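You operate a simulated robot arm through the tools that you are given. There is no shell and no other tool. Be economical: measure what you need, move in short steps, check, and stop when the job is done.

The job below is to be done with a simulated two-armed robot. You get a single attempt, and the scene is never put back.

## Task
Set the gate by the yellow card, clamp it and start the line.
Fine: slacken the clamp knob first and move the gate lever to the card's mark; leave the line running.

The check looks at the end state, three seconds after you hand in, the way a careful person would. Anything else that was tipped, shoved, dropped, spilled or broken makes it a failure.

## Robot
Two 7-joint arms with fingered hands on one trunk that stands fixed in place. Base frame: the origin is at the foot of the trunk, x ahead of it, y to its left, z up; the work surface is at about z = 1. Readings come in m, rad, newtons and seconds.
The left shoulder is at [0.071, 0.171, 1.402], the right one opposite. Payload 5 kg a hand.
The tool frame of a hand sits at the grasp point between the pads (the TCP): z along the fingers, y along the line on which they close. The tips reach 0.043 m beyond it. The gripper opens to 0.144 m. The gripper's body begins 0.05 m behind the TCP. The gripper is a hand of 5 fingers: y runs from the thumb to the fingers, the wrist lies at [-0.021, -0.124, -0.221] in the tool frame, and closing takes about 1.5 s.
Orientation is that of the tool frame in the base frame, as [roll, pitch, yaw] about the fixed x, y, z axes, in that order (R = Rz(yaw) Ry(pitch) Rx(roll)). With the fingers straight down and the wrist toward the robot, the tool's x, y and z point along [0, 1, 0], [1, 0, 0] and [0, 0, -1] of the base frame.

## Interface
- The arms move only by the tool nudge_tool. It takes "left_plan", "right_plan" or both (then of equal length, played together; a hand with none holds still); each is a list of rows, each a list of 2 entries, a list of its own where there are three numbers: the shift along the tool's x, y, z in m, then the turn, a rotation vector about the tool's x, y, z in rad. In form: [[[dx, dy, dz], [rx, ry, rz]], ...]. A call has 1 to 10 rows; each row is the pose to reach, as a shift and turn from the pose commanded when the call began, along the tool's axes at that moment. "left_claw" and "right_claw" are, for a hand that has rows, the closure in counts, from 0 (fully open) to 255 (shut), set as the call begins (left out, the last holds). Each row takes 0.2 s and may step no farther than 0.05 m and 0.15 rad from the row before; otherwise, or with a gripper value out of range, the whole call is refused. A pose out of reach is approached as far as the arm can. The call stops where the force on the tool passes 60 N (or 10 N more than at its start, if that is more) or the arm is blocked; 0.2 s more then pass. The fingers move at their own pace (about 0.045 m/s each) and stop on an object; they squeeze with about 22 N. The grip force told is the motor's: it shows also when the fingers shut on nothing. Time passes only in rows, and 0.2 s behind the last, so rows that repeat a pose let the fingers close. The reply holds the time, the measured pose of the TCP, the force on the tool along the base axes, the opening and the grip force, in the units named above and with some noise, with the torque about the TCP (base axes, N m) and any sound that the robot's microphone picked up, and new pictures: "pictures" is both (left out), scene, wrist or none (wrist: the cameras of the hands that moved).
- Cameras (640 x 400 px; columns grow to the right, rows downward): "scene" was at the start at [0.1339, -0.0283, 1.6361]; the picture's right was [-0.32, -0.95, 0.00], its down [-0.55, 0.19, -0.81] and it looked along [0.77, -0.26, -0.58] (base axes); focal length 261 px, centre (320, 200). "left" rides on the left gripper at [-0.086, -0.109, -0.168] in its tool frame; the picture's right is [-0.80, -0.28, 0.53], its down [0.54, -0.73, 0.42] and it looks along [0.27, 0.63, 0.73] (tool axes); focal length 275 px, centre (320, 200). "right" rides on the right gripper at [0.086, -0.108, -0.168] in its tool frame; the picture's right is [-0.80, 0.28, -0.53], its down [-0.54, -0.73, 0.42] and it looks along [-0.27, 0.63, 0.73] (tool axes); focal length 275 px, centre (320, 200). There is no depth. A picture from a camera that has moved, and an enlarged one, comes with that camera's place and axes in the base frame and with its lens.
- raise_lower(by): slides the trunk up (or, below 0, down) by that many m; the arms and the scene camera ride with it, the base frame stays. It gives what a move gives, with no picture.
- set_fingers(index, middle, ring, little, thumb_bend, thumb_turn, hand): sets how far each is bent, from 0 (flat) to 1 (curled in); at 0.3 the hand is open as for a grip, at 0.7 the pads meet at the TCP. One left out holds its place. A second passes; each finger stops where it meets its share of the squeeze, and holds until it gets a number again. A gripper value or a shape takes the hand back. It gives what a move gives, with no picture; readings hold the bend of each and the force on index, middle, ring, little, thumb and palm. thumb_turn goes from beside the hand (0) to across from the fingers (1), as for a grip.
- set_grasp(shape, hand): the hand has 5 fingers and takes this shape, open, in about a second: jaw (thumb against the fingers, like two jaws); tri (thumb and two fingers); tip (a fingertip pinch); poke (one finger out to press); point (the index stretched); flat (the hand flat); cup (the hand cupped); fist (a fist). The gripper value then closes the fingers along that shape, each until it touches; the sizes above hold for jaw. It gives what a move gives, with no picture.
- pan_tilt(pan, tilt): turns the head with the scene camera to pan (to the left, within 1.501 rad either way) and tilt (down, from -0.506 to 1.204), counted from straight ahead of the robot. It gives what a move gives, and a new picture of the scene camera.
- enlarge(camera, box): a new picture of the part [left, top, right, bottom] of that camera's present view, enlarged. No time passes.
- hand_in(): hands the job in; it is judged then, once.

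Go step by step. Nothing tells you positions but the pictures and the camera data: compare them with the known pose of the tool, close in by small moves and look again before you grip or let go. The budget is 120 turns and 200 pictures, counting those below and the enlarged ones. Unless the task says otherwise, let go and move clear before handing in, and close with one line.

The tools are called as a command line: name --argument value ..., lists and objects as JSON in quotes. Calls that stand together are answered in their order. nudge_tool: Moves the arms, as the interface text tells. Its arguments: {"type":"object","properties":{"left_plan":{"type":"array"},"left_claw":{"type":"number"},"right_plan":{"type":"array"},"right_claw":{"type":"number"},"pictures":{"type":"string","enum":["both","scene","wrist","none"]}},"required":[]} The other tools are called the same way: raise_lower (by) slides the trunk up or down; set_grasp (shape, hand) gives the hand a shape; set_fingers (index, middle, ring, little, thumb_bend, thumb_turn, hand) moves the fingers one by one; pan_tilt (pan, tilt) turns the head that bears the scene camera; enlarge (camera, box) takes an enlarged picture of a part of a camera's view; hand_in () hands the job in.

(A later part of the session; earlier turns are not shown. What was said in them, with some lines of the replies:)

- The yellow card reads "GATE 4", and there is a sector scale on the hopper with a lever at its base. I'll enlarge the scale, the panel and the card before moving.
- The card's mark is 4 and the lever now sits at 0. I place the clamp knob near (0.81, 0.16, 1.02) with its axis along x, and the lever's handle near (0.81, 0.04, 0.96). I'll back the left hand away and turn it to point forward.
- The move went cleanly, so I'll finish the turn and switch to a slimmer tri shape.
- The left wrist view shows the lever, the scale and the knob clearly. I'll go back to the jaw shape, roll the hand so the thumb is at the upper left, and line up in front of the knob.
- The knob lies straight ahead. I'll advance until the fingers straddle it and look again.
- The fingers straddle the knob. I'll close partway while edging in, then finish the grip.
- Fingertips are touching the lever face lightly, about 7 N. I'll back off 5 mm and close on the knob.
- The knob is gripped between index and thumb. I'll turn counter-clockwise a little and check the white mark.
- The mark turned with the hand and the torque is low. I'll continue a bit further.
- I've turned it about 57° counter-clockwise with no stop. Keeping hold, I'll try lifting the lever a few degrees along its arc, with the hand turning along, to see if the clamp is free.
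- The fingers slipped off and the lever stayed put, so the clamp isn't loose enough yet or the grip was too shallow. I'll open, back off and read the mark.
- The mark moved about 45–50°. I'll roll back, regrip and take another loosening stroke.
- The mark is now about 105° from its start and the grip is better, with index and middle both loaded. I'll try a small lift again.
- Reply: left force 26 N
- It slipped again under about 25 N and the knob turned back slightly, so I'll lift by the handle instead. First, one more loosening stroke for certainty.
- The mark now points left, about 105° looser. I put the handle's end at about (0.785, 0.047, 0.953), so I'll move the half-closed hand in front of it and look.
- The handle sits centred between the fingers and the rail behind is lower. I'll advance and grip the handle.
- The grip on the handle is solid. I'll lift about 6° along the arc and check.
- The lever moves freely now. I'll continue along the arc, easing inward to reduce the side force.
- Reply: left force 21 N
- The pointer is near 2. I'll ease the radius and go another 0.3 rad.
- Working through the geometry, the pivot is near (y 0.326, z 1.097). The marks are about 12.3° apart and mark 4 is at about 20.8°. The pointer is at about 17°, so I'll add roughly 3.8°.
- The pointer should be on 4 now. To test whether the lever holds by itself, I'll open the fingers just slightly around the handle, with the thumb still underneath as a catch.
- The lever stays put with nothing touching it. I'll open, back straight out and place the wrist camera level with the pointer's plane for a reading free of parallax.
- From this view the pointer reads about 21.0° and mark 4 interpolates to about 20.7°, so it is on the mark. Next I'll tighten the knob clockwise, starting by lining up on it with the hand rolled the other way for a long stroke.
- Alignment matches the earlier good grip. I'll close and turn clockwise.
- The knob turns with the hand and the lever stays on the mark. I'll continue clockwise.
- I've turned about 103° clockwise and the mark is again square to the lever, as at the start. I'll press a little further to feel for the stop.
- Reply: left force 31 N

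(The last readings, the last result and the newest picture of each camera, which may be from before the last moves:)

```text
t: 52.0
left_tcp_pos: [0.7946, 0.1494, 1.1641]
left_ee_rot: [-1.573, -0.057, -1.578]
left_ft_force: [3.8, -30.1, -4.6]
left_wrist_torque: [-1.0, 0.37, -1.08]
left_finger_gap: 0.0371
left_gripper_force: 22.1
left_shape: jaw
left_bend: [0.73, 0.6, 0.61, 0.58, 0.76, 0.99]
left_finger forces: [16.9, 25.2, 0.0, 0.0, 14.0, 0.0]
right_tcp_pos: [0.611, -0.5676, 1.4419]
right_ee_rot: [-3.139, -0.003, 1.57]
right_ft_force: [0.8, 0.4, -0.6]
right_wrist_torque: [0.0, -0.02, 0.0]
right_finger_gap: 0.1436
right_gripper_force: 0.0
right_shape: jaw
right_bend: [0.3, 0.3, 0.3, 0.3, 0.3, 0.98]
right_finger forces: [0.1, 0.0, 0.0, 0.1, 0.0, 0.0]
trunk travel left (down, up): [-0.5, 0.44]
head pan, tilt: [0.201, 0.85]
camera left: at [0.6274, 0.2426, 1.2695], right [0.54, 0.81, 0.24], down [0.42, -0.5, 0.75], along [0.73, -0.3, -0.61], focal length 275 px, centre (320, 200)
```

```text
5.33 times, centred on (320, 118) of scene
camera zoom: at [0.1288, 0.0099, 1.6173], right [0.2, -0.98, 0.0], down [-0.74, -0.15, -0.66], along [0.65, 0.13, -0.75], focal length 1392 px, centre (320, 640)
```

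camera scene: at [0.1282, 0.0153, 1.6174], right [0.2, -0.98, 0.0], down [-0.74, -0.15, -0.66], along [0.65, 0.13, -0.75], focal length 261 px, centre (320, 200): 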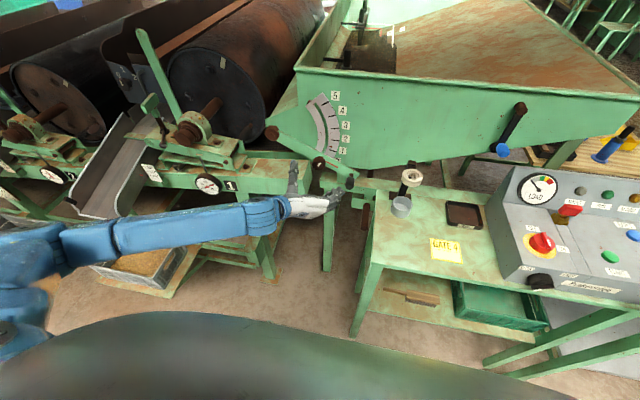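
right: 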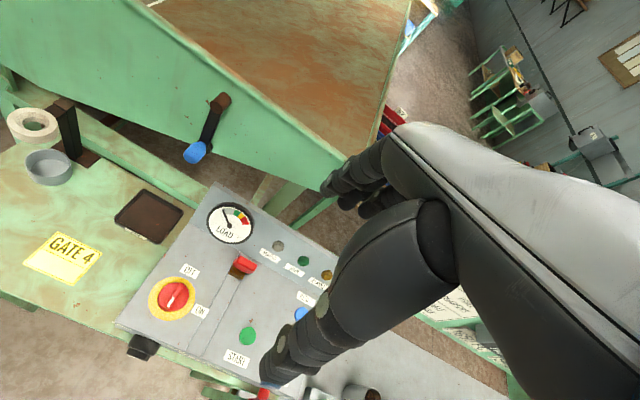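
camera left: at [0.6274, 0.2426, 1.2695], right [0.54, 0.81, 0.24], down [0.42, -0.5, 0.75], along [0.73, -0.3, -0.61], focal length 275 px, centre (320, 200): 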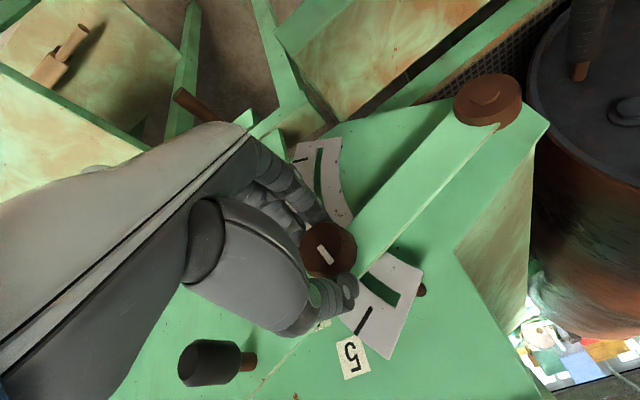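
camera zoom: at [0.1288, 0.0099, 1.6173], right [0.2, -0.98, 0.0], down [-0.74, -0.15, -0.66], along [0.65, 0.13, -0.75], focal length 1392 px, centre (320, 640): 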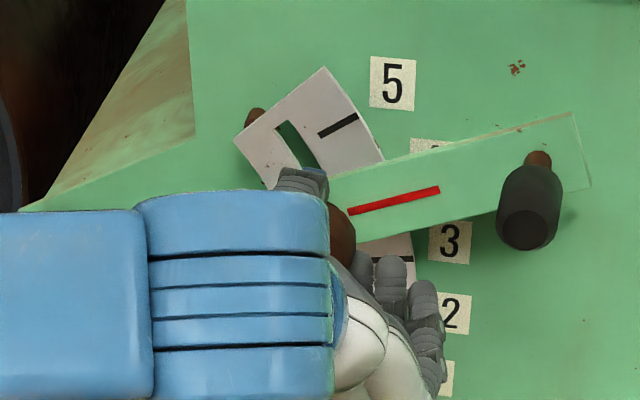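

Torque has risen to about 1 N·m and the mark no longer follows the hand, so the clamp is tight. I'll release, back out and check the pointer.

nudge_tool --left_plan '[[[0, 0, 0], [0, 0, -0.08]], [[0, 0, 0], [0, 0, -0.08]], [[0, 0, 0], [0, 0, -0.08]], [[0, 0, -0.03], [0, 0, -0.08]], [[0, 0, -0.06], [0, 0, -0.2]], [[0, 0, -0.09], [0, 0, -0.34]], [[0, 0, -0.09], [0, 0, -0.48]], [[0, 0, -0.09], [0, 0, -0.62]], [[0, 0, -0.09], [0, 0, -0.76]], [[0, 0, -0.09], [0, 0, -0.9]]]' --left_claw 0 --pictures "none"

nudge_tool --left_plan '[[[0, 0, 0], [0, 0, -0.14]], [[0, 0, 0], [0, 0, -0.28]], [[0.006, 0.004, 0], [0, 0, -0.42]], [[0.012, 0.01, 0], [0, 0, -0.56]], [[0.027, 0.018, 0], [0, 0, -0.58]]]' --pictures "none"

enlarge --camera "left" --box '[260, 120, 640, 357]'

pan_tilt --pan -0.35 --tilt 0.75

```text
t: 54.1
left_tcp_pos: [0.7032, 0.1556, 1.1651]
left_ee_rot: [-1.571, -0.961, -1.57]
left_ft_force: [0.2, -0.3, 0.9]
left_wrist_torque: [0.0, 0.04, -0.01]
left_finger_gap: 0.1439
left_gripper_force: 0.2
left_shape: jaw
left_bend: [0.3, 0.3, 0.3, 0.3, 0.3, 0.98]
left_finger forces: [0.0, 0.0, 0.0, 0.0, 0.0, 0.0]
right_tcp_pos: [0.6095, -0.5618, 1.4454]
right_ee_rot: [3.141, 0.0, 1.57]
right_ft_force: [0.3, 0.4, 0.0]
right_wrist_torque: [-0.03, -0.03, -0.01]
right_finger_gap: 0.1436
right_gripper_force: 0.0
right_shape: jaw
right_bend: [0.3, 0.3, 0.3, 0.3, 0.3, 0.98]
right_finger forces: [0.0, 0.1, 0.0, 0.0, 0.0, 0.1]
trunk travel left (down, up): [-0.5, 0.44]
head pan, tilt: [0.201, 0.85]
```

```text
t: 55.4
left_tcp_pos: [0.7049, 0.1239, 1.177]
left_ee_rot: [-1.629, -1.538, -1.511]
left_ft_force: [0.0, -0.6, -0.1]
left_wrist_torque: [0.0, 0.01, 0.03]
left_finger_gap: 0.1437
left_gripper_force: 0.1
left_shape: jaw
left_bend: [0.3, 0.3, 0.3, 0.3, 0.3, 0.98]
left_finger forces: [0.0, 0.0, 0.1, 0.0, 0.1, 0.0]
right_tcp_pos: [0.6118, -0.5634, 1.4437]
right_ee_rot: [3.141, -0.001, 1.57]
right_ft_force: [0.2, 0.0, -0.2]
right_wrist_torque: [0.03, 0.01, 0.01]
right_finger_gap: 0.1436
right_gripper_force: 0.0
right_shape: jaw
right_bend: [0.3, 0.3, 0.3, 0.3, 0.3, 0.98]
right_finger forces: [0.0, 0.0, 0.1, 0.0, 0.0, 0.1]
trunk travel left (down, up): [-0.5, 0.44]
head pan, tilt: [0.201, 0.85]
```

```text
1.68 times, centred on (450, 238) of left
camera zoom: at [0.5376, 0.2359, 1.0953], right [0.53, 0.31, -0.79], down [0.42, 0.71, 0.57], along [0.73, -0.63, 0.25], focal length 464 px, centre (101, 135)
```

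zoom: 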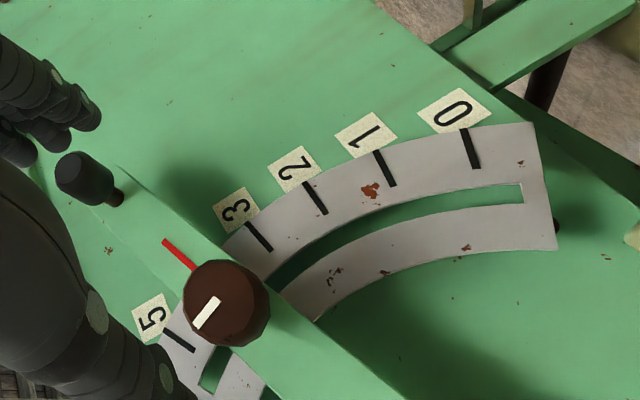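

```text
t: 56.3
left_tcp_pos: [0.704, 0.1249, 1.1769]
left_ee_rot: [-1.564, -1.538, -1.578]
left_ft_force: [0.4, -0.6, -0.6]
left_wrist_torque: [0.0, -0.01, 0.02]
left_finger_gap: 0.1438
left_gripper_force: 0.1
left_shape: jaw
left_bend: [0.3, 0.3, 0.3, 0.3, 0.3, 0.98]
left_finger forces: [0.1, 0.1, 0.0, 0.0, 0.0, 0.0]
right_tcp_pos: [0.6107, -0.5629, 1.4451]
right_ee_rot: [3.14, 0.001, 1.569]
right_ft_force: [0.0, -0.5, 0.2]
right_wrist_torque: [0.01, 0.02, 0.01]
right_finger_gap: 0.1436
right_gripper_force: 0.1
right_shape: jaw
right_bend: [0.3, 0.3, 0.3, 0.3, 0.3, 0.98]
right_finger forces: [0.0, 0.0, 0.0, 0.0, 0.1, 0.1]
trunk travel left (down, up): [-0.5, 0.44]
head pan, tilt: [-0.351, 0.75]
camera scene: at [0.1285, -0.0282, 1.6254], right [-0.34, -0.94, 0.0], down [-0.64, 0.23, -0.73], along [0.69, -0.25, -0.68], focal length 261 px, centre (320, 200)
```

scene: 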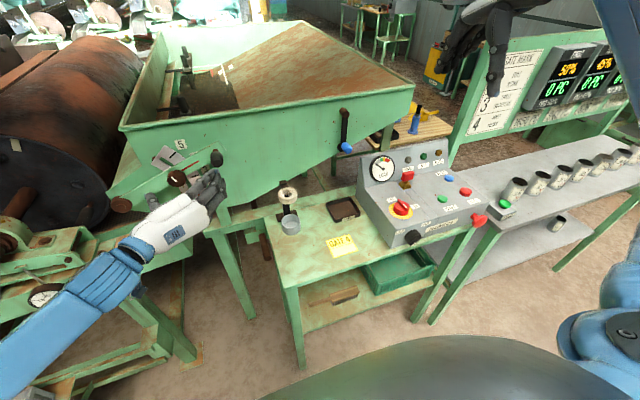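

The pointer still reads 4 and the knob mark is back to its original tight position. Next I'll study the control panel.

enlarge --camera "scene" --box '[350, 140, 510, 240]'

enlarge --camera "right" --box '[110, 190, 350, 340]'

```text
4.00 times, centred on (430, 190) of scene
camera zoom: at [0.1285, -0.0282, 1.6254], right [-0.34, -0.94, 0.0], down [-0.64, 0.23, -0.73], along [0.69, -0.25, -0.68], focal length 1044 px, centre (-120, 240)
```

zoom: 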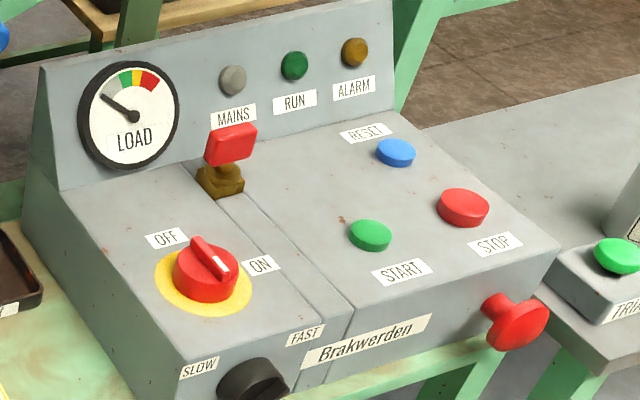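

```text
2.67 times, centred on (230, 265) of right
camera zoom: at [0.5011, -0.4763, 1.6132], right [0.28, -0.8, 0.53], down [-0.73, -0.54, -0.42], along [0.63, -0.27, -0.73], focal length 734 px, centre (560, 27)
```

zoom: 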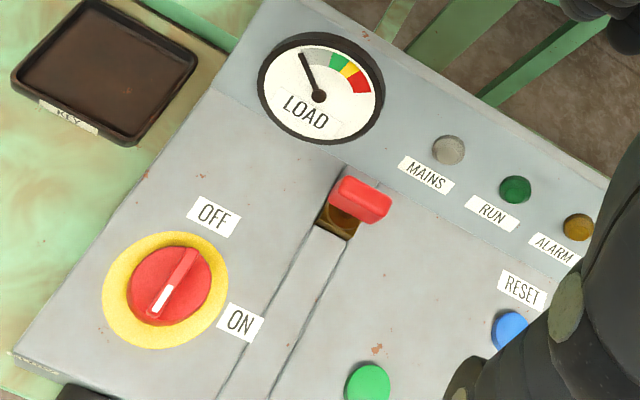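

The panel is nearly level at z≈1.01. The isolator is at about (0.617, -0.492, 1.017), START at about (0.611, -0.655, 1.016), and a key head stands near (0.72, -0.58, 1.05). MAINS is dark, so I'll bring the right hand over the isolator.

nudge_tool --right_plan '[[[0.009, 0.001, 0.043], [0, 0, -0.06]], [[0.018, 0.002, 0.086], [0, 0, -0.12]], [[0.027, 0.003, 0.129], [0, 0, -0.18]], [[0.036, 0.004, 0.172], [0, 0, -0.24]], [[0.045, 0.005, 0.215], [0, 0, -0.3]], [[0.054, 0.006, 0.258], [0, 0, -0.36]], [[0.063, 0.0065, 0.301], [0, 0, -0.43]], [[0.071, 0.0065, 0.335], [0, 0, -0.5]]]' --right_claw 60 --pictures "both"

enlarge --camera "scene" --box '[350, 140, 510, 240]'

```text
t: 58.1
left_tcp_pos: [0.7059, 0.1239, 1.1768]
left_ee_rot: [-1.645, -1.537, -1.496]
left_ft_force: [0.4, -1.1, -0.2]
left_wrist_torque: [0.02, 0.05, -0.03]
left_finger_gap: 0.1436
left_gripper_force: 0.1
left_shape: jaw
left_bend: [0.3, 0.3, 0.3, 0.3, 0.3, 0.98]
left_finger forces: [0.0, 0.0, 0.1, 0.0, 0.0, 0.1]
right_tcp_pos: [0.616, -0.4951, 1.1095]
right_ee_rot: [3.14, 0.0, 2.073]
right_ft_force: [-0.1, 0.0, 0.8]
right_wrist_torque: [0.01, 0.04, -0.03]
right_finger_gap: 0.1102
right_gripper_force: 0.1
right_shape: jaw
right_bend: [0.26, 0.35, 0.33, 0.33, 0.54, 0.99]
right_finger forces: [0.1, 0.0, 0.0, 0.0, 0.0, 0.0]
trunk travel left (down, up): [-0.5, 0.44]
head pan, tilt: [-0.351, 0.75]
camera scene: at [0.129, -0.0291, 1.6254], right [-0.34, -0.94, 0.0], down [-0.64, 0.23, -0.73], along [0.69, -0.25, -0.68], focal length 261 px, centre (320, 200)
camera right: at [0.4789, -0.4701, 1.2775], right [0.63, -0.56, 0.53], down [-0.38, -0.82, -0.42], along [0.68, 0.07, -0.73], focal length 275 px, centre (320, 200)
```

scene: 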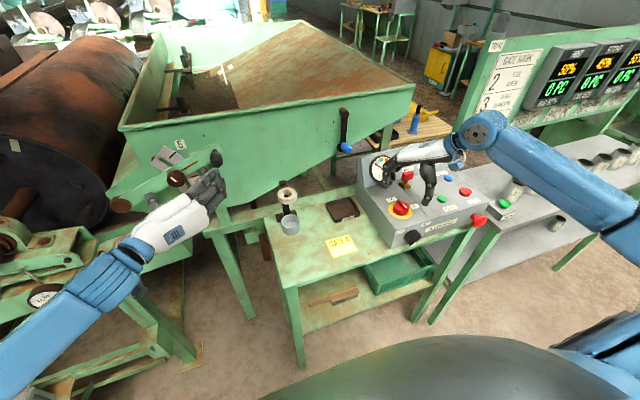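
right: 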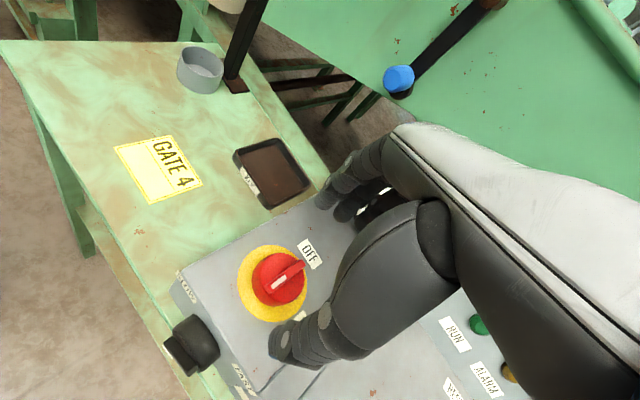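

```text
4.00 times, centred on (430, 190) of scene
camera zoom: at [0.129, -0.0291, 1.6254], right [-0.34, -0.94, 0.0], down [-0.64, 0.23, -0.73], along [0.69, -0.25, -0.68], focal length 1044 px, centre (-120, 240)
```

zoom: 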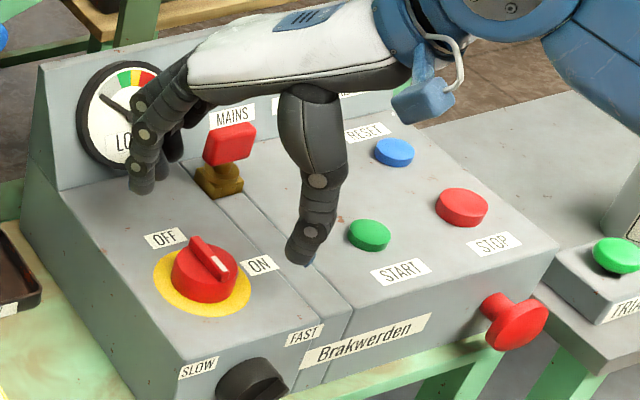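

The isolator sits between thumb and fingers. I'll descend in steps.

nudge_tool --right_plan '[[[0.0036, 0, 0.02], [0, 0, 0]], [[0.0036, 0, 0.035], [0, 0, 0]], [[0.0036, 0, 0.048], [0, 0, 0]]]' --right_claw 80 --pictures "wrist"

enlarge --camera "scene" --box '[350, 140, 510, 240]'

```text
t: 58.9
left_tcp_pos: [0.7043, 0.1249, 1.1778]
left_ee_rot: [-1.626, -1.538, -1.515]
left_ft_force: [-0.2, -0.3, 0.3]
left_wrist_torque: [-0.02, 0.0, 0.0]
left_finger_gap: 0.1436
left_gripper_force: 0.0
left_shape: jaw
left_bend: [0.3, 0.3, 0.3, 0.3, 0.3, 0.98]
left_finger forces: [0.0, 0.0, 0.1, 0.0, 0.1, 0.0]
right_tcp_pos: [0.6124, -0.4889, 1.0617]
right_ee_rot: [-3.141, 0.0, 2.072]
right_ft_force: [-0.3, 0.3, 0.2]
right_wrist_torque: [-0.04, 0.02, 0.03]
right_finger_gap: 0.0994
right_gripper_force: 0.1
right_shape: jaw
right_bend: [0.27, 0.38, 0.35, 0.35, 0.6, 0.99]
right_finger forces: [0.0, 0.1, 0.0, 0.0, 0.0, 0.0]
trunk travel left (down, up): [-0.5, 0.44]
head pan, tilt: [-0.351, 0.75]
camera right: at [0.4773, -0.4648, 1.2295], right [0.63, -0.56, 0.53], down [-0.38, -0.82, -0.42], along [0.68, 0.07, -0.73], focal length 275 px, centre (320, 200)
```

right: 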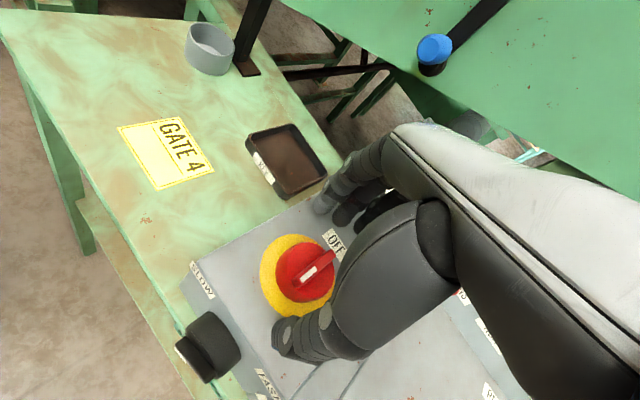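

```text
4.00 times, centred on (430, 190) of scene
camera zoom: at [0.1285, -0.0283, 1.6255], right [-0.34, -0.94, 0.0], down [-0.64, 0.23, -0.73], along [0.69, -0.25, -0.68], focal length 1044 px, centre (-120, 240)
```

zoom: 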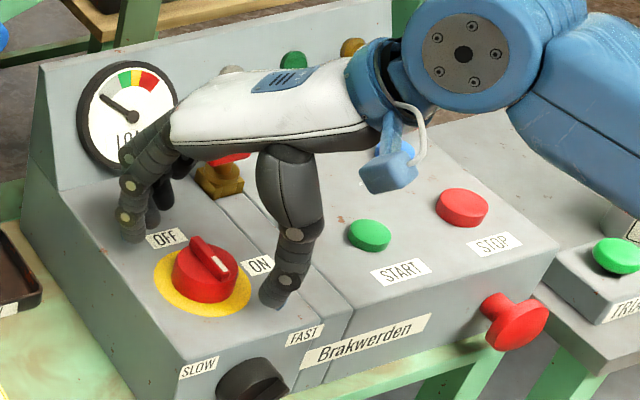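

nudge_tool --right_plan '[[[0.001, -0.009, 0.004], [0, 0, 0]], [[0.001, -0.009, 0.012], [0, 0, 0]]]' --pictures "wrist"

nudge_tool --right_plan '[[[0, 0, 0], [0, 0, 0]], [[0, 0, 0], [0, 0, 0]], [[0, 0, 0], [0, 0, 0]], [[0, 0, 0], [0, 0, 0]], [[0, 0, 0], [0, 0, 0]], [[0, 0, 0], [0, 0, 0]], [[0, 0, 0], [0, 0, 0]]]' --right_claw 255 --pictures "wrist"

enlarge --camera "scene" --box '[350, 140, 510, 240]'

```text
t: 59.5
left_tcp_pos: [0.7047, 0.1245, 1.1777]
left_ee_rot: [-1.63, -1.538, -1.511]
left_ft_force: [-0.2, 0.3, 0.4]
left_wrist_torque: [-0.01, 0.0, 0.01]
left_finger_gap: 0.1438
left_gripper_force: 0.0
left_shape: jaw
left_bend: [0.3, 0.3, 0.3, 0.3, 0.3, 0.98]
left_finger forces: [0.0, 0.1, 0.1, 0.0, 0.1, 0.0]
right_tcp_pos: [0.6056, -0.4905, 1.0507]
right_ee_rot: [3.141, -0.001, 2.07]
right_ft_force: [0.0, 0.5, -0.9]
right_wrist_torque: [0.04, 0.0, -0.03]
right_finger_gap: 0.0991
right_gripper_force: 0.1
right_shape: jaw
right_bend: [0.27, 0.38, 0.35, 0.35, 0.6, 0.99]
right_finger forces: [0.0, 0.0, 0.0, 0.1, 0.0, 0.1]
trunk travel left (down, up): [-0.5, 0.44]
head pan, tilt: [-0.351, 0.75]
camera right: at [0.4695, -0.4676, 1.2176], right [0.63, -0.56, 0.53], down [-0.38, -0.82, -0.42], along [0.68, 0.07, -0.73], focal length 275 px, centre (320, 200)
```

right: 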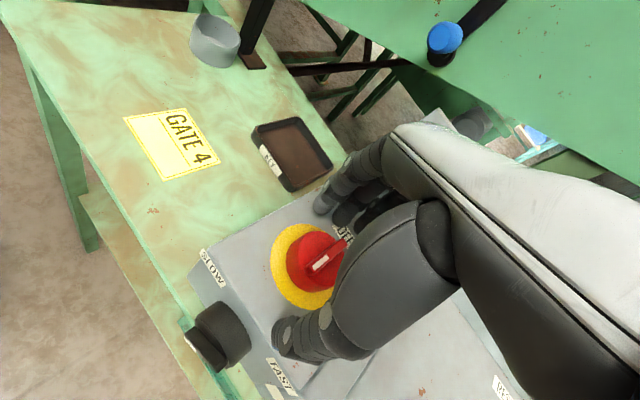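

```text
t: 61.1
left_tcp_pos: [0.7048, 0.124, 1.1782]
left_ee_rot: [-1.544, -1.538, -1.599]
left_ft_force: [0.1, -0.7, -0.2]
left_wrist_torque: [0.02, -0.03, 0.0]
left_finger_gap: 0.1437
left_gripper_force: 0.1
left_shape: jaw
left_bend: [0.3, 0.3, 0.3, 0.3, 0.3, 0.98]
left_finger forces: [0.0, 0.1, 0.1, 0.0, 0.0, 0.0]
right_tcp_pos: [0.6057, -0.4912, 1.0494]
right_ee_rot: [3.141, -0.001, 2.07]
right_ft_force: [-2.6, -0.6, -1.7]
right_wrist_torque: [0.02, 0.01, 0.02]
right_finger_gap: 0.0427
right_gripper_force: 21.6
right_shape: jaw
right_bend: [0.74, 0.49, 0.52, 0.48, 0.75, 1.0]
right_finger forces: [9.9, 6.0, 0.0, 0.0, 18.5, 0.1]
trunk travel left (down, up): [-0.5, 0.44]
head pan, tilt: [-0.351, 0.75]
camera right: at [0.4688, -0.4679, 1.2176], right [0.63, -0.56, 0.53], down [-0.38, -0.82, -0.42], along [0.68, 0.07, -0.73], focal length 275 px, centre (320, 200)
```

right: 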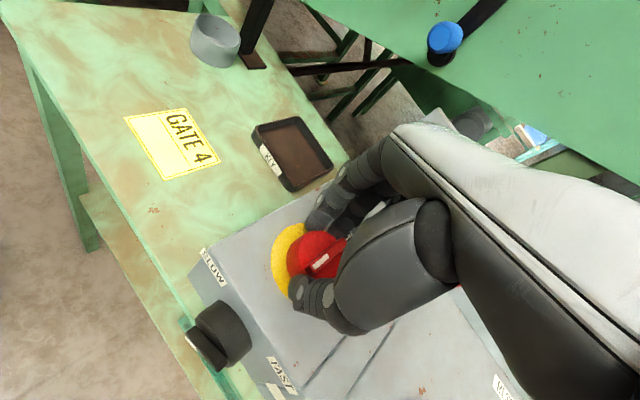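

```text
4.00 times, centred on (430, 190) of scene
camera zoom: at [0.1283, -0.0287, 1.6254], right [-0.34, -0.94, 0.0], down [-0.64, 0.23, -0.73], along [0.69, -0.25, -0.68], focal length 1044 px, centre (-120, 240)
```

zoom: 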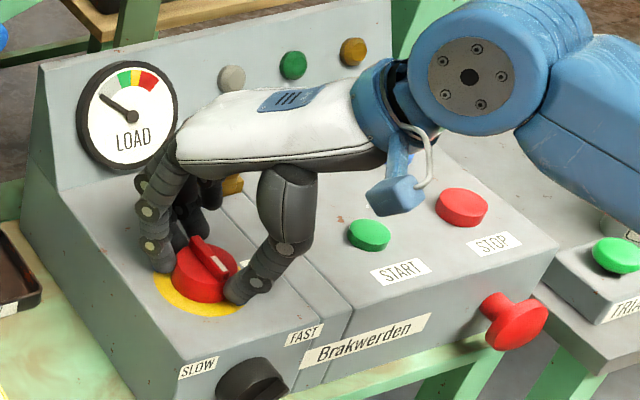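

Gripped. I'll turn it clockwise, from OFF towards ON.

nudge_tool --right_plan '[[[0, 0, 0], [0, 0, 0.1]], [[0, 0, 0], [0, 0, 0.2]], [[0, 0, 0], [0, 0, 0.3]], [[0, 0, 0], [0, 0, 0.4]], [[0, 0, 0], [0, 0, 0.5]]]' --pictures "wrist"

enlarge --camera "scene" --box '[350, 140, 510, 240]'

```text
t: 62.3
left_tcp_pos: [0.706, 0.1253, 1.1764]
left_ee_rot: [-1.62, -1.54, -1.519]
left_ft_force: [-0.7, 0.4, 0.2]
left_wrist_torque: [-0.02, -0.01, 0.01]
left_finger_gap: 0.1437
left_gripper_force: 0.1
left_shape: jaw
left_bend: [0.3, 0.3, 0.3, 0.3, 0.3, 0.98]
left_finger forces: [0.0, 0.1, 0.1, 0.0, 0.0, 0.0]
right_tcp_pos: [0.6074, -0.4891, 1.0493]
right_ee_rot: [-3.141, 0.001, 1.571]
right_ft_force: [3.3, 14.3, -4.3]
right_wrist_torque: [0.48, -0.17, 0.26]
right_finger_gap: 0.0428
right_gripper_force: 22.1
right_shape: jaw
right_bend: [0.74, 0.49, 0.52, 0.48, 0.75, 1.0]
right_finger forces: [14.9, 5.6, 0.1, 0.0, 17.6, 0.0]
trunk travel left (down, up): [-0.5, 0.44]
head pan, tilt: [-0.351, 0.75]
camera right: at [0.4984, -0.4036, 1.2179], right [0.28, -0.8, 0.53], down [-0.73, -0.54, -0.42], along [0.63, -0.27, -0.73], focal length 275 px, centre (320, 200)
```

right: 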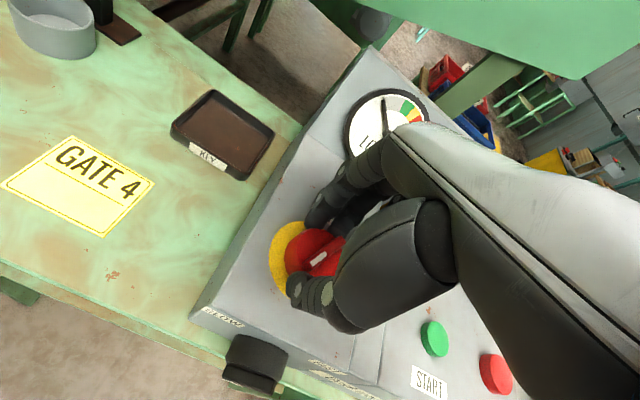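

```text
4.00 times, centred on (430, 190) of scene
camera zoom: at [0.1296, -0.0264, 1.6253], right [-0.34, -0.94, 0.0], down [-0.64, 0.23, -0.73], along [0.69, -0.25, -0.68], focal length 1044 px, centre (-120, 240)
```

zoom: 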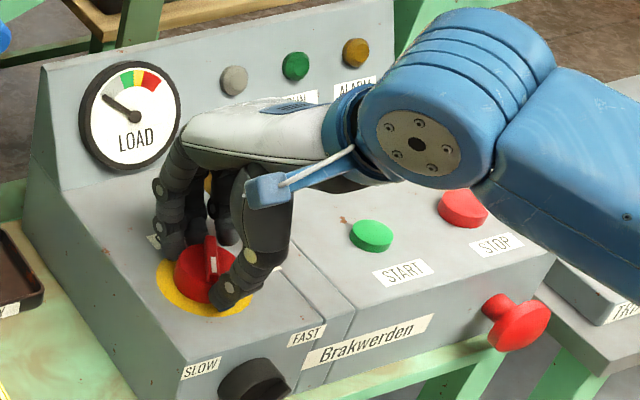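

It turns. I'll continue to ON.

nudge_tool --right_plan '[[[0.002, 0, 0], [0, 0, 0.1]], [[0.002, 0, 0], [0, 0, 0.2]], [[0.002, 0, 0], [0, 0, 0.3]], [[0.002, 0, 0], [0, 0, 0.4]], [[0.002, 0, 0], [0, 0, 0.5]], [[0.002, 0, 0], [0, 0, 0.6]], [[0.002, 0, 0], [0, 0, 0.7]], [[0.002, 0, 0], [0, 0, 0.8]], [[0.002, 0, 0], [0, 0, 0.9]], [[0.002, 0, 0], [0, 0, 1.0]]]' --pictures "wrist"

enlarge --camera "scene" --box '[350, 140, 510, 240]'

```text
t: 64.5
left_tcp_pos: [0.7071, 0.127, 1.1758]
left_ee_rot: [-1.719, -1.541, -1.422]
left_ft_force: [0.2, 0.6, 0.4]
left_wrist_torque: [0.0, 0.0, 0.01]
left_finger_gap: 0.1437
left_gripper_force: 0.1
left_shape: jaw
left_bend: [0.3, 0.3, 0.3, 0.3, 0.3, 0.98]
left_finger forces: [0.0, 0.0, 0.1, 0.0, 0.0, 0.0]
right_tcp_pos: [0.6083, -0.4878, 1.0499]
right_ee_rot: [3.141, 0.002, 0.57]
right_ft_force: [26.8, 14.1, -0.7]
right_wrist_torque: [0.34, -0.9, 0.46]
right_finger_gap: 0.043
right_gripper_force: 21.9
right_shape: jaw
right_bend: [0.74, 0.5, 0.52, 0.48, 0.75, 0.98]
right_finger forces: [17.3, 5.1, 0.0, 0.0, 20.8, 0.0]
trunk travel left (down, up): [-0.5, 0.44]
head pan, tilt: [-0.351, 0.75]
camera right: at [0.623, -0.3495, 1.2176], right [-0.52, -0.67, 0.54], down [-0.85, 0.32, -0.42], along [0.11, -0.67, -0.73], focal length 275 px, centre (320, 200)
```

right: 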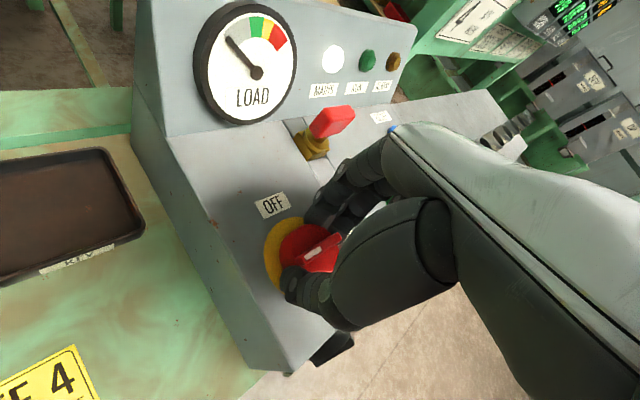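

```text
4.00 times, centred on (430, 190) of scene
camera zoom: at [0.1329, -0.0258, 1.6251], right [-0.34, -0.94, 0.0], down [-0.64, 0.23, -0.73], along [0.68, -0.25, -0.68], focal length 1044 px, centre (-120, 240)
```

zoom: 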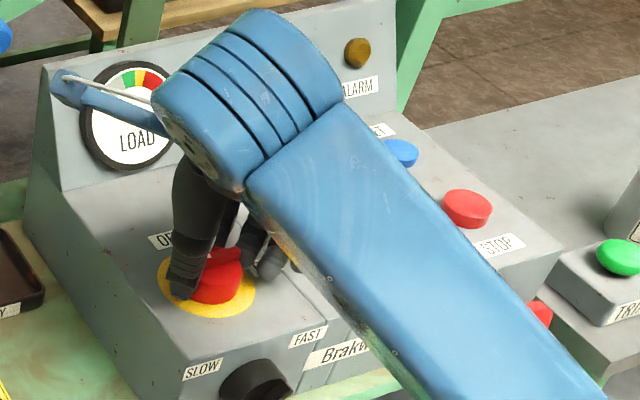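

The MAINS lamp is lit. I'll open the hand and lift straight up.

nudge_tool --right_plan '[[[0, 0, 0], [0, 0, 0]], [[0, 0, 0], [0, 0, 0]], [[0, 0, 0], [0, 0, 0]], [[0, 0, -0.03], [0, 0, 0]], [[0, 0, -0.07], [0, 0, 0]], [[0, 0, -0.1], [0, 0, -0.14]], [[0, 0, -0.12], [0, 0, -0.28]], [[0, 0, -0.12], [0, 0, -0.42]], [[0, 0, -0.12], [0, 0, -0.56]], [[0, 0, -0.12], [0, 0, -0.7]]]' --right_claw 60 --pictures "none"

set_grasp --hand "right" --shape "poke"

nudge_tool --right_plan '[[[0.0, 0, 0], [0, 0, -0.15]], [[-0.0, 0, 0], [0, 0, -0.3]]]' --pictures "both"

enlarge --camera "scene" --box '[350, 140, 510, 240]'

```text
t: 66.7
left_tcp_pos: [0.7036, 0.1237, 1.1767]
left_ee_rot: [-1.572, -1.539, -1.569]
left_ft_force: [0.2, -0.6, 0.5]
left_wrist_torque: [-0.01, 0.02, 0.03]
left_finger_gap: 0.144
left_gripper_force: 0.1
left_shape: jaw
left_bend: [0.3, 0.3, 0.3, 0.3, 0.3, 0.98]
left_finger forces: [0.1, 0.0, 0.0, 0.1, 0.0, 0.0]
right_tcp_pos: [0.6067, -0.4913, 1.1705]
right_ee_rot: [-3.141, 0.001, 1.273]
right_ft_force: [0.0, -0.8, 0.5]
right_wrist_torque: [0.03, -0.01, 0.01]
right_finger_gap: 0.1096
right_gripper_force: 0.0
right_shape: jaw
right_bend: [0.26, 0.35, 0.33, 0.34, 0.55, 0.99]
right_finger forces: [0.1, 0.0, 0.0, 0.1, 0.0, 0.0]
trunk travel left (down, up): [-0.5, 0.44]
head pan, tilt: [-0.351, 0.75]
```

```text
t: 67.6
left_tcp_pos: [0.7033, 0.1244, 1.1763]
left_ee_rot: [-1.677, -1.537, -1.464]
left_ft_force: [0.0, 0.1, -0.4]
left_wrist_torque: [-0.02, 0.0, -0.01]
left_finger_gap: 0.1438
left_gripper_force: 0.1
left_shape: jaw
left_bend: [0.3, 0.3, 0.3, 0.3, 0.3, 0.98]
left_finger forces: [0.0, 0.1, 0.0, 0.1, 0.0, 0.1]
right_tcp_pos: [0.6062, -0.49, 1.169]
right_ee_rot: [3.141, 0.0, 1.271]
right_ft_force: [-0.3, 0.1, 0.6]
right_wrist_torque: [-0.01, 0.02, -0.02]
right_finger_gap: 0.0001
right_gripper_force: 0.1
right_shape: poke
right_bend: [0.7, 0.7, 0.99, 0.99, 1.0, 1.0]
right_finger forces: [0.0, 0.0, 0.1, 0.0, 0.1, 0.1]
trunk travel left (down, up): [-0.5, 0.44]
head pan, tilt: [-0.351, 0.75]
```

```text
t: 68.2
left_tcp_pos: [0.7037, 0.1242, 1.1778]
left_ee_rot: [-1.56, -1.538, -1.581]
left_ft_force: [-0.1, 1.1, 1.2]
left_wrist_torque: [-0.01, 0.0, 0.0]
left_finger_gap: 0.1439
left_gripper_force: 0.0
left_shape: jaw
left_bend: [0.3, 0.3, 0.3, 0.3, 0.3, 0.98]
left_finger forces: [0.1, 0.0, 0.0, 0.0, 0.1, 0.1]
right_tcp_pos: [0.6062, -0.4903, 1.1704]
right_ee_rot: [-3.141, -0.001, 1.572]
right_ft_force: [0.8, 0.1, -0.5]
right_wrist_torque: [-0.01, 0.0, 0.01]
right_finger_gap: 0.0
right_gripper_force: 0.0
right_shape: poke
right_bend: [0.7, 0.7, 0.99, 0.99, 1.0, 1.0]
right_finger forces: [0.0, 0.0, 0.0, 0.0, 0.0, 0.0]
trunk travel left (down, up): [-0.5, 0.44]
head pan, tilt: [-0.351, 0.75]
camera scene: at [0.1285, -0.0288, 1.6254], right [-0.34, -0.94, 0.0], down [-0.64, 0.23, -0.73], along [0.69, -0.25, -0.68], focal length 261 px, centre (320, 200)
camera right: at [0.4972, -0.4036, 1.3385], right [0.29, -0.8, 0.53], down [-0.72, -0.54, -0.42], along [0.63, -0.27, -0.73], focal length 275 px, centre (320, 200)
```

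scene: 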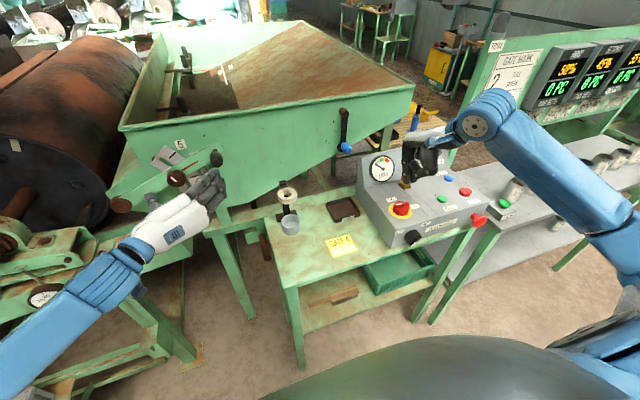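
right: 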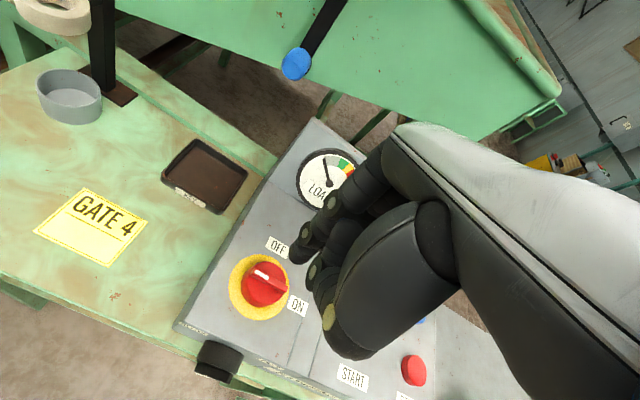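

```text
4.00 times, centred on (430, 190) of scene
camera zoom: at [0.1285, -0.0288, 1.6254], right [-0.34, -0.94, 0.0], down [-0.64, 0.23, -0.73], along [0.69, -0.25, -0.68], focal length 1044 px, centre (-120, 240)
```

zoom: 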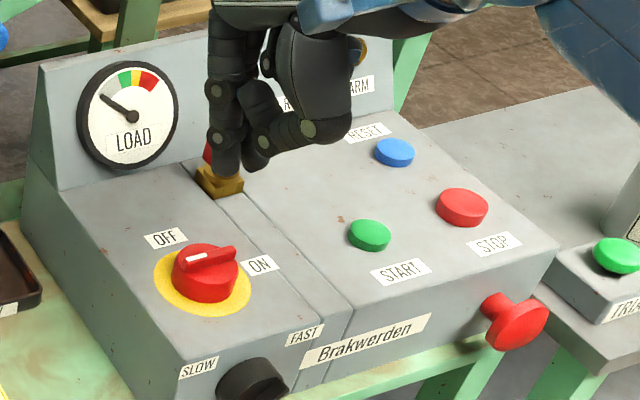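

The isolator points at ON. I'll move the poking hand above START and look at where the fingertip lies.

nudge_tool --right_plan '[[[-0.042, 0.001, 0.0], [0, 0, 0]], [[-0.084, 0.002, 0.0], [0, 0, 0]], [[-0.126, 0.004, 0.02], [0, 0, 0]], [[-0.165, 0.005, 0.05], [0, 0, 0]]]' --pictures "wrist"

enlarge --camera "scene" --box '[390, 150, 518, 230]'

```text
t: 69.2
left_tcp_pos: [0.7057, 0.1223, 1.1778]
left_ee_rot: [-1.586, -1.536, -1.556]
left_ft_force: [0.6, -0.2, 0.9]
left_wrist_torque: [0.03, 0.0, 0.03]
left_finger_gap: 0.1439
left_gripper_force: 0.0
left_shape: jaw
left_bend: [0.3, 0.3, 0.3, 0.3, 0.3, 0.98]
left_finger forces: [0.0, 0.0, 0.0, 0.0, 0.1, 0.1]
right_tcp_pos: [0.6105, -0.658, 1.1188]
right_ee_rot: [-3.141, 0.0, 1.571]
right_ft_force: [0.2, -1.0, -0.9]
right_wrist_torque: [0.06, 0.0, 0.01]
right_finger_gap: 0.0
right_gripper_force: 0.0
right_shape: poke
right_bend: [0.7, 0.7, 0.99, 0.99, 1.0, 1.0]
right_finger forces: [0.0, 0.0, 0.0, 0.0, 0.1, 0.0]
trunk travel left (down, up): [-0.5, 0.44]
head pan, tilt: [-0.351, 0.75]
camera right: at [0.5023, -0.5715, 1.2873], right [0.28, -0.8, 0.53], down [-0.73, -0.54, -0.42], along [0.63, -0.27, -0.73], focal length 275 px, centre (320, 200)
```

right: 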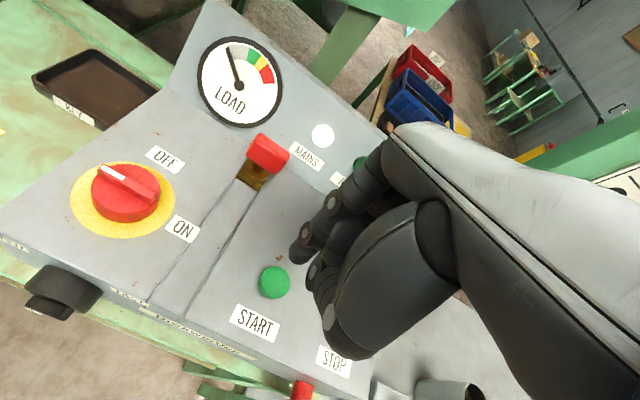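

```text
5.00 times, centred on (454, 190) of scene
camera zoom: at [0.1288, -0.0308, 1.6254], right [-0.34, -0.94, 0.0], down [-0.64, 0.24, -0.73], along [0.69, -0.25, -0.68], focal length 1305 px, centre (-350, 250)
```

zoom: 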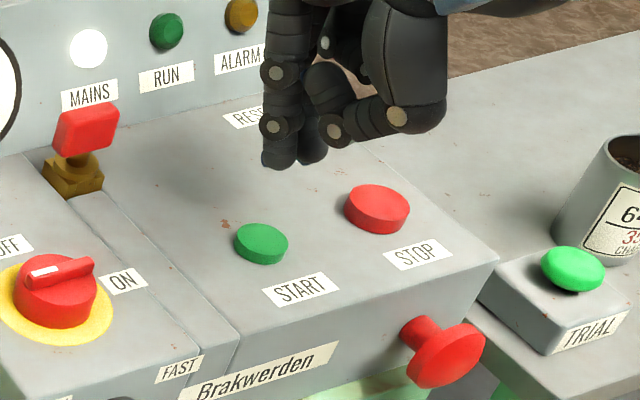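

MAINS is lit. The index tip sits about (+0.003, +0.013, -0.034) from the TCP, so I'll shift slightly and press START, then lift.

nudge_tool --right_plan '[[[-0.01, -0.003, 0.03], [0, 0, 0]], [[-0.01, -0.003, 0.052], [0, 0, 0]], [[-0.01, -0.003, 0.06], [0, 0, 0]], [[-0.01, -0.003, 0.065], [0, 0, 0]], [[-0.01, -0.003, 0.07], [0, 0, 0]]]' --pictures "wrist"

enlarge --camera "scene" --box '[390, 150, 518, 230]'

```text
t: 70.4
left_tcp_pos: [0.7032, 0.1242, 1.1771]
left_ee_rot: [-1.555, -1.537, -1.587]
left_ft_force: [-0.6, 0.3, -0.6]
left_wrist_torque: [0.03, -0.03, 0.01]
left_finger_gap: 0.1436
left_gripper_force: 0.1
left_shape: jaw
left_bend: [0.3, 0.3, 0.3, 0.3, 0.3, 0.98]
left_finger forces: [0.0, 0.0, 0.0, 0.0, 0.0, 0.0]
right_tcp_pos: [0.6082, -0.666, 1.0504]
right_ee_rot: [-3.141, 0.001, 1.572]
right_ft_force: [1.6, -1.4, 2.8]
right_wrist_torque: [-0.1, 0.01, 0.03]
right_finger_gap: 0.0
right_gripper_force: 0.2
right_shape: poke
right_bend: [0.7, 0.7, 0.99, 0.99, 1.0, 1.0]
right_finger forces: [0.0, 2.9, 0.0, 0.1, 0.1, 0.0]
trunk travel left (down, up): [-0.5, 0.44]
head pan, tilt: [-0.351, 0.75]
heard: click
camera right: at [0.4996, -0.579, 1.2186], right [0.28, -0.8, 0.53], down [-0.73, -0.54, -0.42], along [0.63, -0.27, -0.73], focal length 275 px, centre (320, 200)
```

right: 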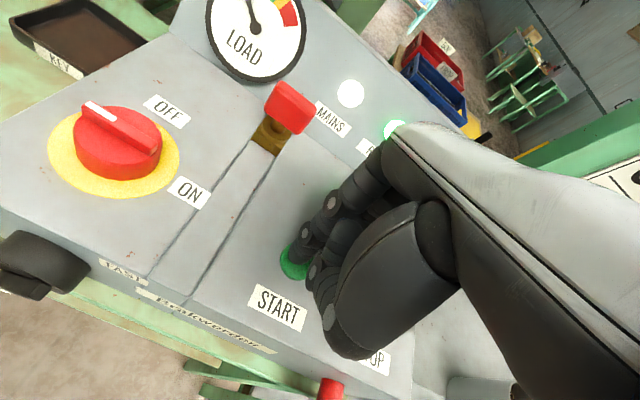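

```text
5.00 times, centred on (454, 190) of scene
camera zoom: at [0.1283, -0.0281, 1.6255], right [-0.34, -0.94, 0.0], down [-0.64, 0.23, -0.73], along [0.69, -0.25, -0.68], focal length 1305 px, centre (-350, 250)
```

zoom: 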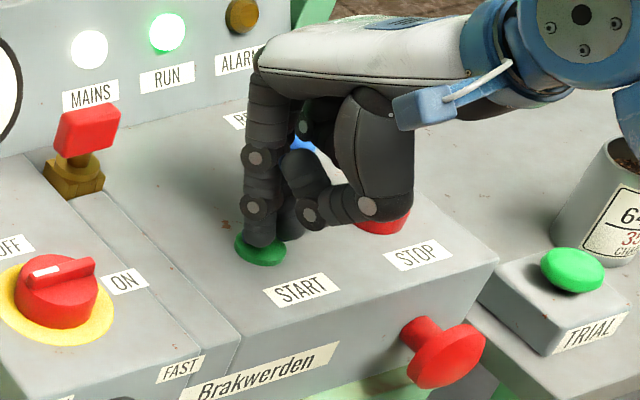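

There was a click and the RUN lamp is lit. I'll lift straight off and back both hands clear, then watch that the line stays running.

nudge_tool --right_plan '[[[0, 0, -0.03], [0, 0, 0]], [[0, 0, -0.07], [0, 0, 0]], [[0, 0, -0.11], [0, 0, 0]], [[0, 0, -0.15], [0, 0, 0]], [[0.0, 0, -0.19], [0, 0, 0]], [[0.0, 0, -0.23], [0, 0, 0]], [[0.0, 0, -0.27], [0, 0, 0]], [[0.0, 0, -0.31], [0, 0, 0]], [[0.0, 0, -0.35], [0, 0, 0]], [[0.0, 0, -0.35], [0, 0, 0]]]' --left_plan '[[[0, 0, -0.03], [0, 0, 0]], [[0, 0, -0.06], [0, 0, 0]], [[0, 0, -0.09], [0, 0, 0]], [[0, 0, -0.11], [0, 0, 0]], [[0, 0, -0.11], [0, 0, 0]], [[0, 0, -0.11], [0, 0, 0]], [[0, 0, -0.11], [0, 0, 0]], [[0, 0, -0.11], [0, 0, 0]], [[0, 0, -0.11], [0, 0, 0]], [[0, 0, -0.11], [0, 0, 0]]]' --pictures "scene"

enlarge --camera "scene" --box '[350, 130, 510, 230]'

enlarge --camera "scene" --box '[90, 120, 270, 232]'

enlarge --camera "left" --box '[260, 120, 640, 357]'

```text
t: 72.6
left_tcp_pos: [0.5943, 0.1245, 1.1766]
left_ee_rot: [-1.608, -1.537, -1.533]
left_ft_force: [0.7, -0.1, -0.1]
left_wrist_torque: [-0.01, -0.01, 0.01]
left_finger_gap: 0.1439
left_gripper_force: 0.0
left_shape: jaw
left_bend: [0.3, 0.3, 0.3, 0.3, 0.3, 0.98]
left_finger forces: [0.0, 0.0, 0.0, 0.0, 0.0, 0.0]
right_tcp_pos: [0.6066, -0.6666, 1.3982]
right_ee_rot: [-3.139, -0.001, 1.57]
right_ft_force: [0.3, -0.1, 0.7]
right_wrist_torque: [0.01, 0.0, -0.01]
right_finger_gap: 0.0
right_gripper_force: 0.1
right_shape: poke
right_bend: [0.7, 0.7, 0.99, 0.99, 1.0, 1.0]
right_finger forces: [0.0, 0.0, 0.0, 0.0, 0.0, 0.0]
trunk travel left (down, up): [-0.5, 0.44]
head pan, tilt: [-0.351, 0.75]
camera scene: at [0.1288, -0.029, 1.6253], right [-0.34, -0.94, 0.0], down [-0.64, 0.23, -0.73], along [0.69, -0.25, -0.68], focal length 261 px, centre (320, 200)
```

scene: 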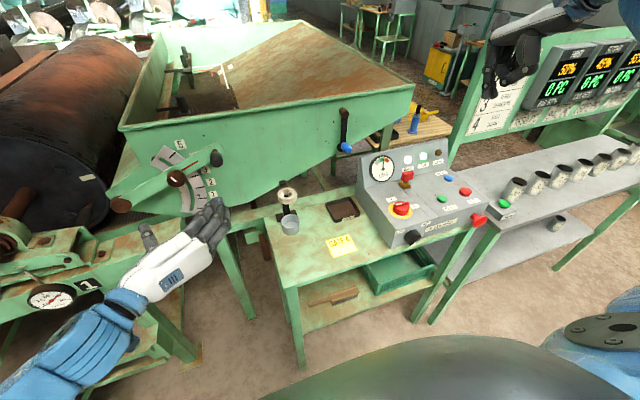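

```text
4.00 times, centred on (430, 180) of scene
camera zoom: at [0.1288, -0.029, 1.6253], right [-0.34, -0.94, 0.0], down [-0.64, 0.23, -0.73], along [0.69, -0.25, -0.68], focal length 1044 px, centre (-120, 280)
```

zoom: 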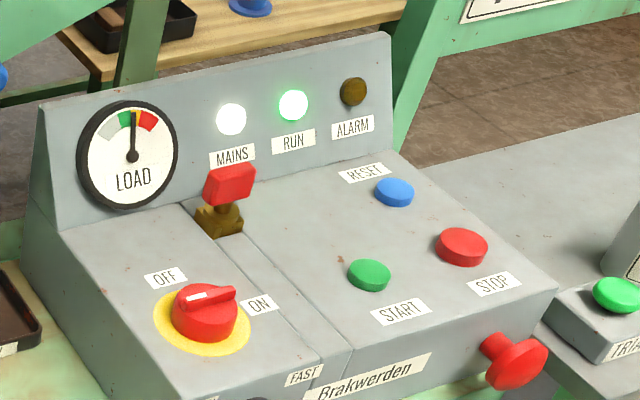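

```text
3.56 times, centred on (180, 176) of scene
camera zoom: at [0.1288, -0.029, 1.6253], right [-0.34, -0.94, 0.0], down [-0.64, 0.23, -0.73], along [0.69, -0.25, -0.68], focal length 928 px, centre (818, 285)
```

zoom: 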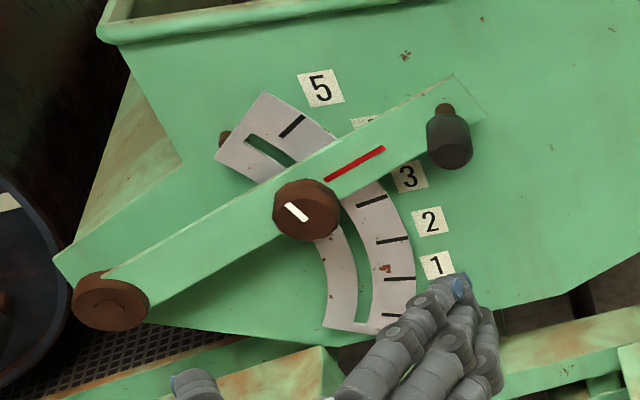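

```text
1.68 times, centred on (450, 238) of left
camera zoom: at [0.4266, 0.2367, 1.0948], right [0.53, 0.31, -0.79], down [0.42, 0.71, 0.57], along [0.73, -0.64, 0.25], focal length 464 px, centre (101, 135)
```

zoom: 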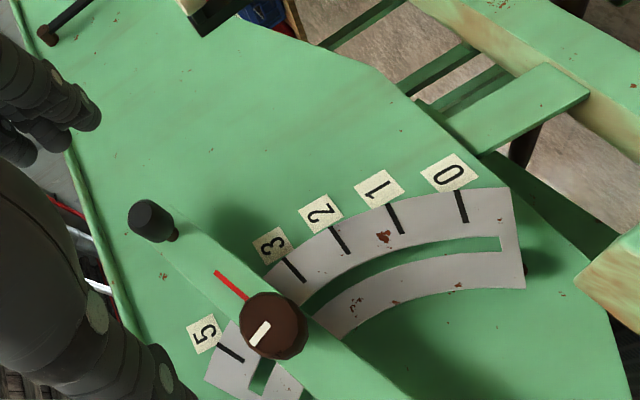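

RUN and MAINS are lit, the gate is still on 4, and the load needle has risen. I'll wait two seconds to see that it settles and no alarm comes.

nudge_tool --right_plan '[[[0, 0, 0], [0, 0, 0]], [[0, 0, 0], [0, 0, 0]], [[0, 0, 0], [0, 0, 0]], [[0, 0, 0], [0, 0, 0]], [[0, 0, 0], [0, 0, 0]], [[0, 0, 0], [0, 0, 0]], [[0, 0, 0], [0, 0, 0]], [[0, 0, 0], [0, 0, 0]], [[0, 0, 0], [0, 0, 0]], [[0, 0, 0], [0, 0, 0]]]' --pictures "scene"

enlarge --camera "scene" --box '[350, 130, 510, 230]'

```text
t: 74.8
left_tcp_pos: [0.5941, 0.1251, 1.1766]
left_ee_rot: [-1.625, -1.537, -1.516]
left_ft_force: [0.0, 0.1, 0.8]
left_wrist_torque: [0.01, -0.04, -0.02]
left_finger_gap: 0.1436
left_gripper_force: 0.0
left_shape: jaw
left_bend: [0.3, 0.3, 0.3, 0.3, 0.3, 0.98]
left_finger forces: [0.1, 0.1, 0.0, 0.1, 0.1, 0.1]
right_tcp_pos: [0.6073, -0.6665, 1.3983]
right_ee_rot: [3.142, 0.002, 1.572]
right_ft_force: [-0.4, -0.3, -0.5]
right_wrist_torque: [0.02, -0.01, 0.01]
right_finger_gap: 0.0003
right_gripper_force: 0.0
right_shape: poke
right_bend: [0.7, 0.7, 0.99, 0.99, 1.0, 1.0]
right_finger forces: [0.0, 0.0, 0.0, 0.0, 0.0, 0.0]
trunk travel left (down, up): [-0.5, 0.44]
head pan, tilt: [-0.351, 0.75]
camera scene: at [0.1285, -0.0284, 1.6254], right [-0.34, -0.94, 0.0], down [-0.64, 0.23, -0.73], along [0.69, -0.25, -0.68], focal length 261 px, centre (320, 200)
```

scene: 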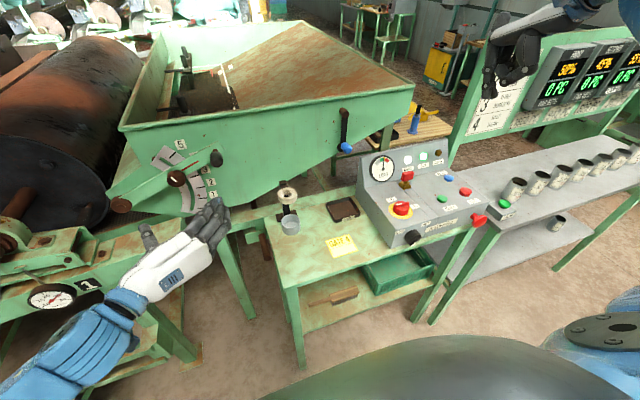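

```text
4.00 times, centred on (430, 180) of scene
camera zoom: at [0.1285, -0.0284, 1.6254], right [-0.34, -0.94, 0.0], down [-0.64, 0.23, -0.73], along [0.69, -0.25, -0.68], focal length 1044 px, centre (-120, 280)
```

zoom: 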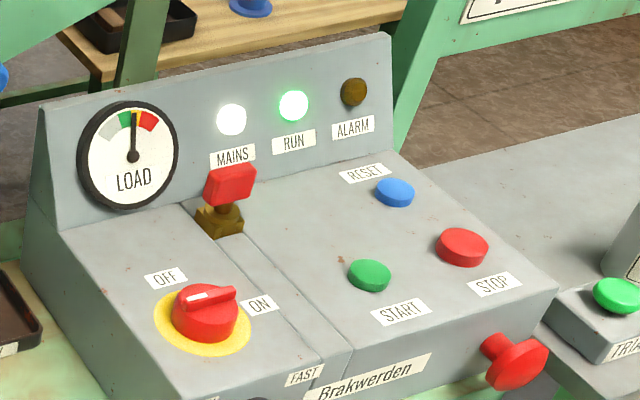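

The load needle is steady, RUN and MAINS stay lit with no alarm, and both hands are clear, so I'm handing in.

hand_in

```text
The job is handed in.
```

The gate lever is on mark 4 as the card says, the clamp knob is tight again, and the line is running with MAINS and RUN lit and no alarm.
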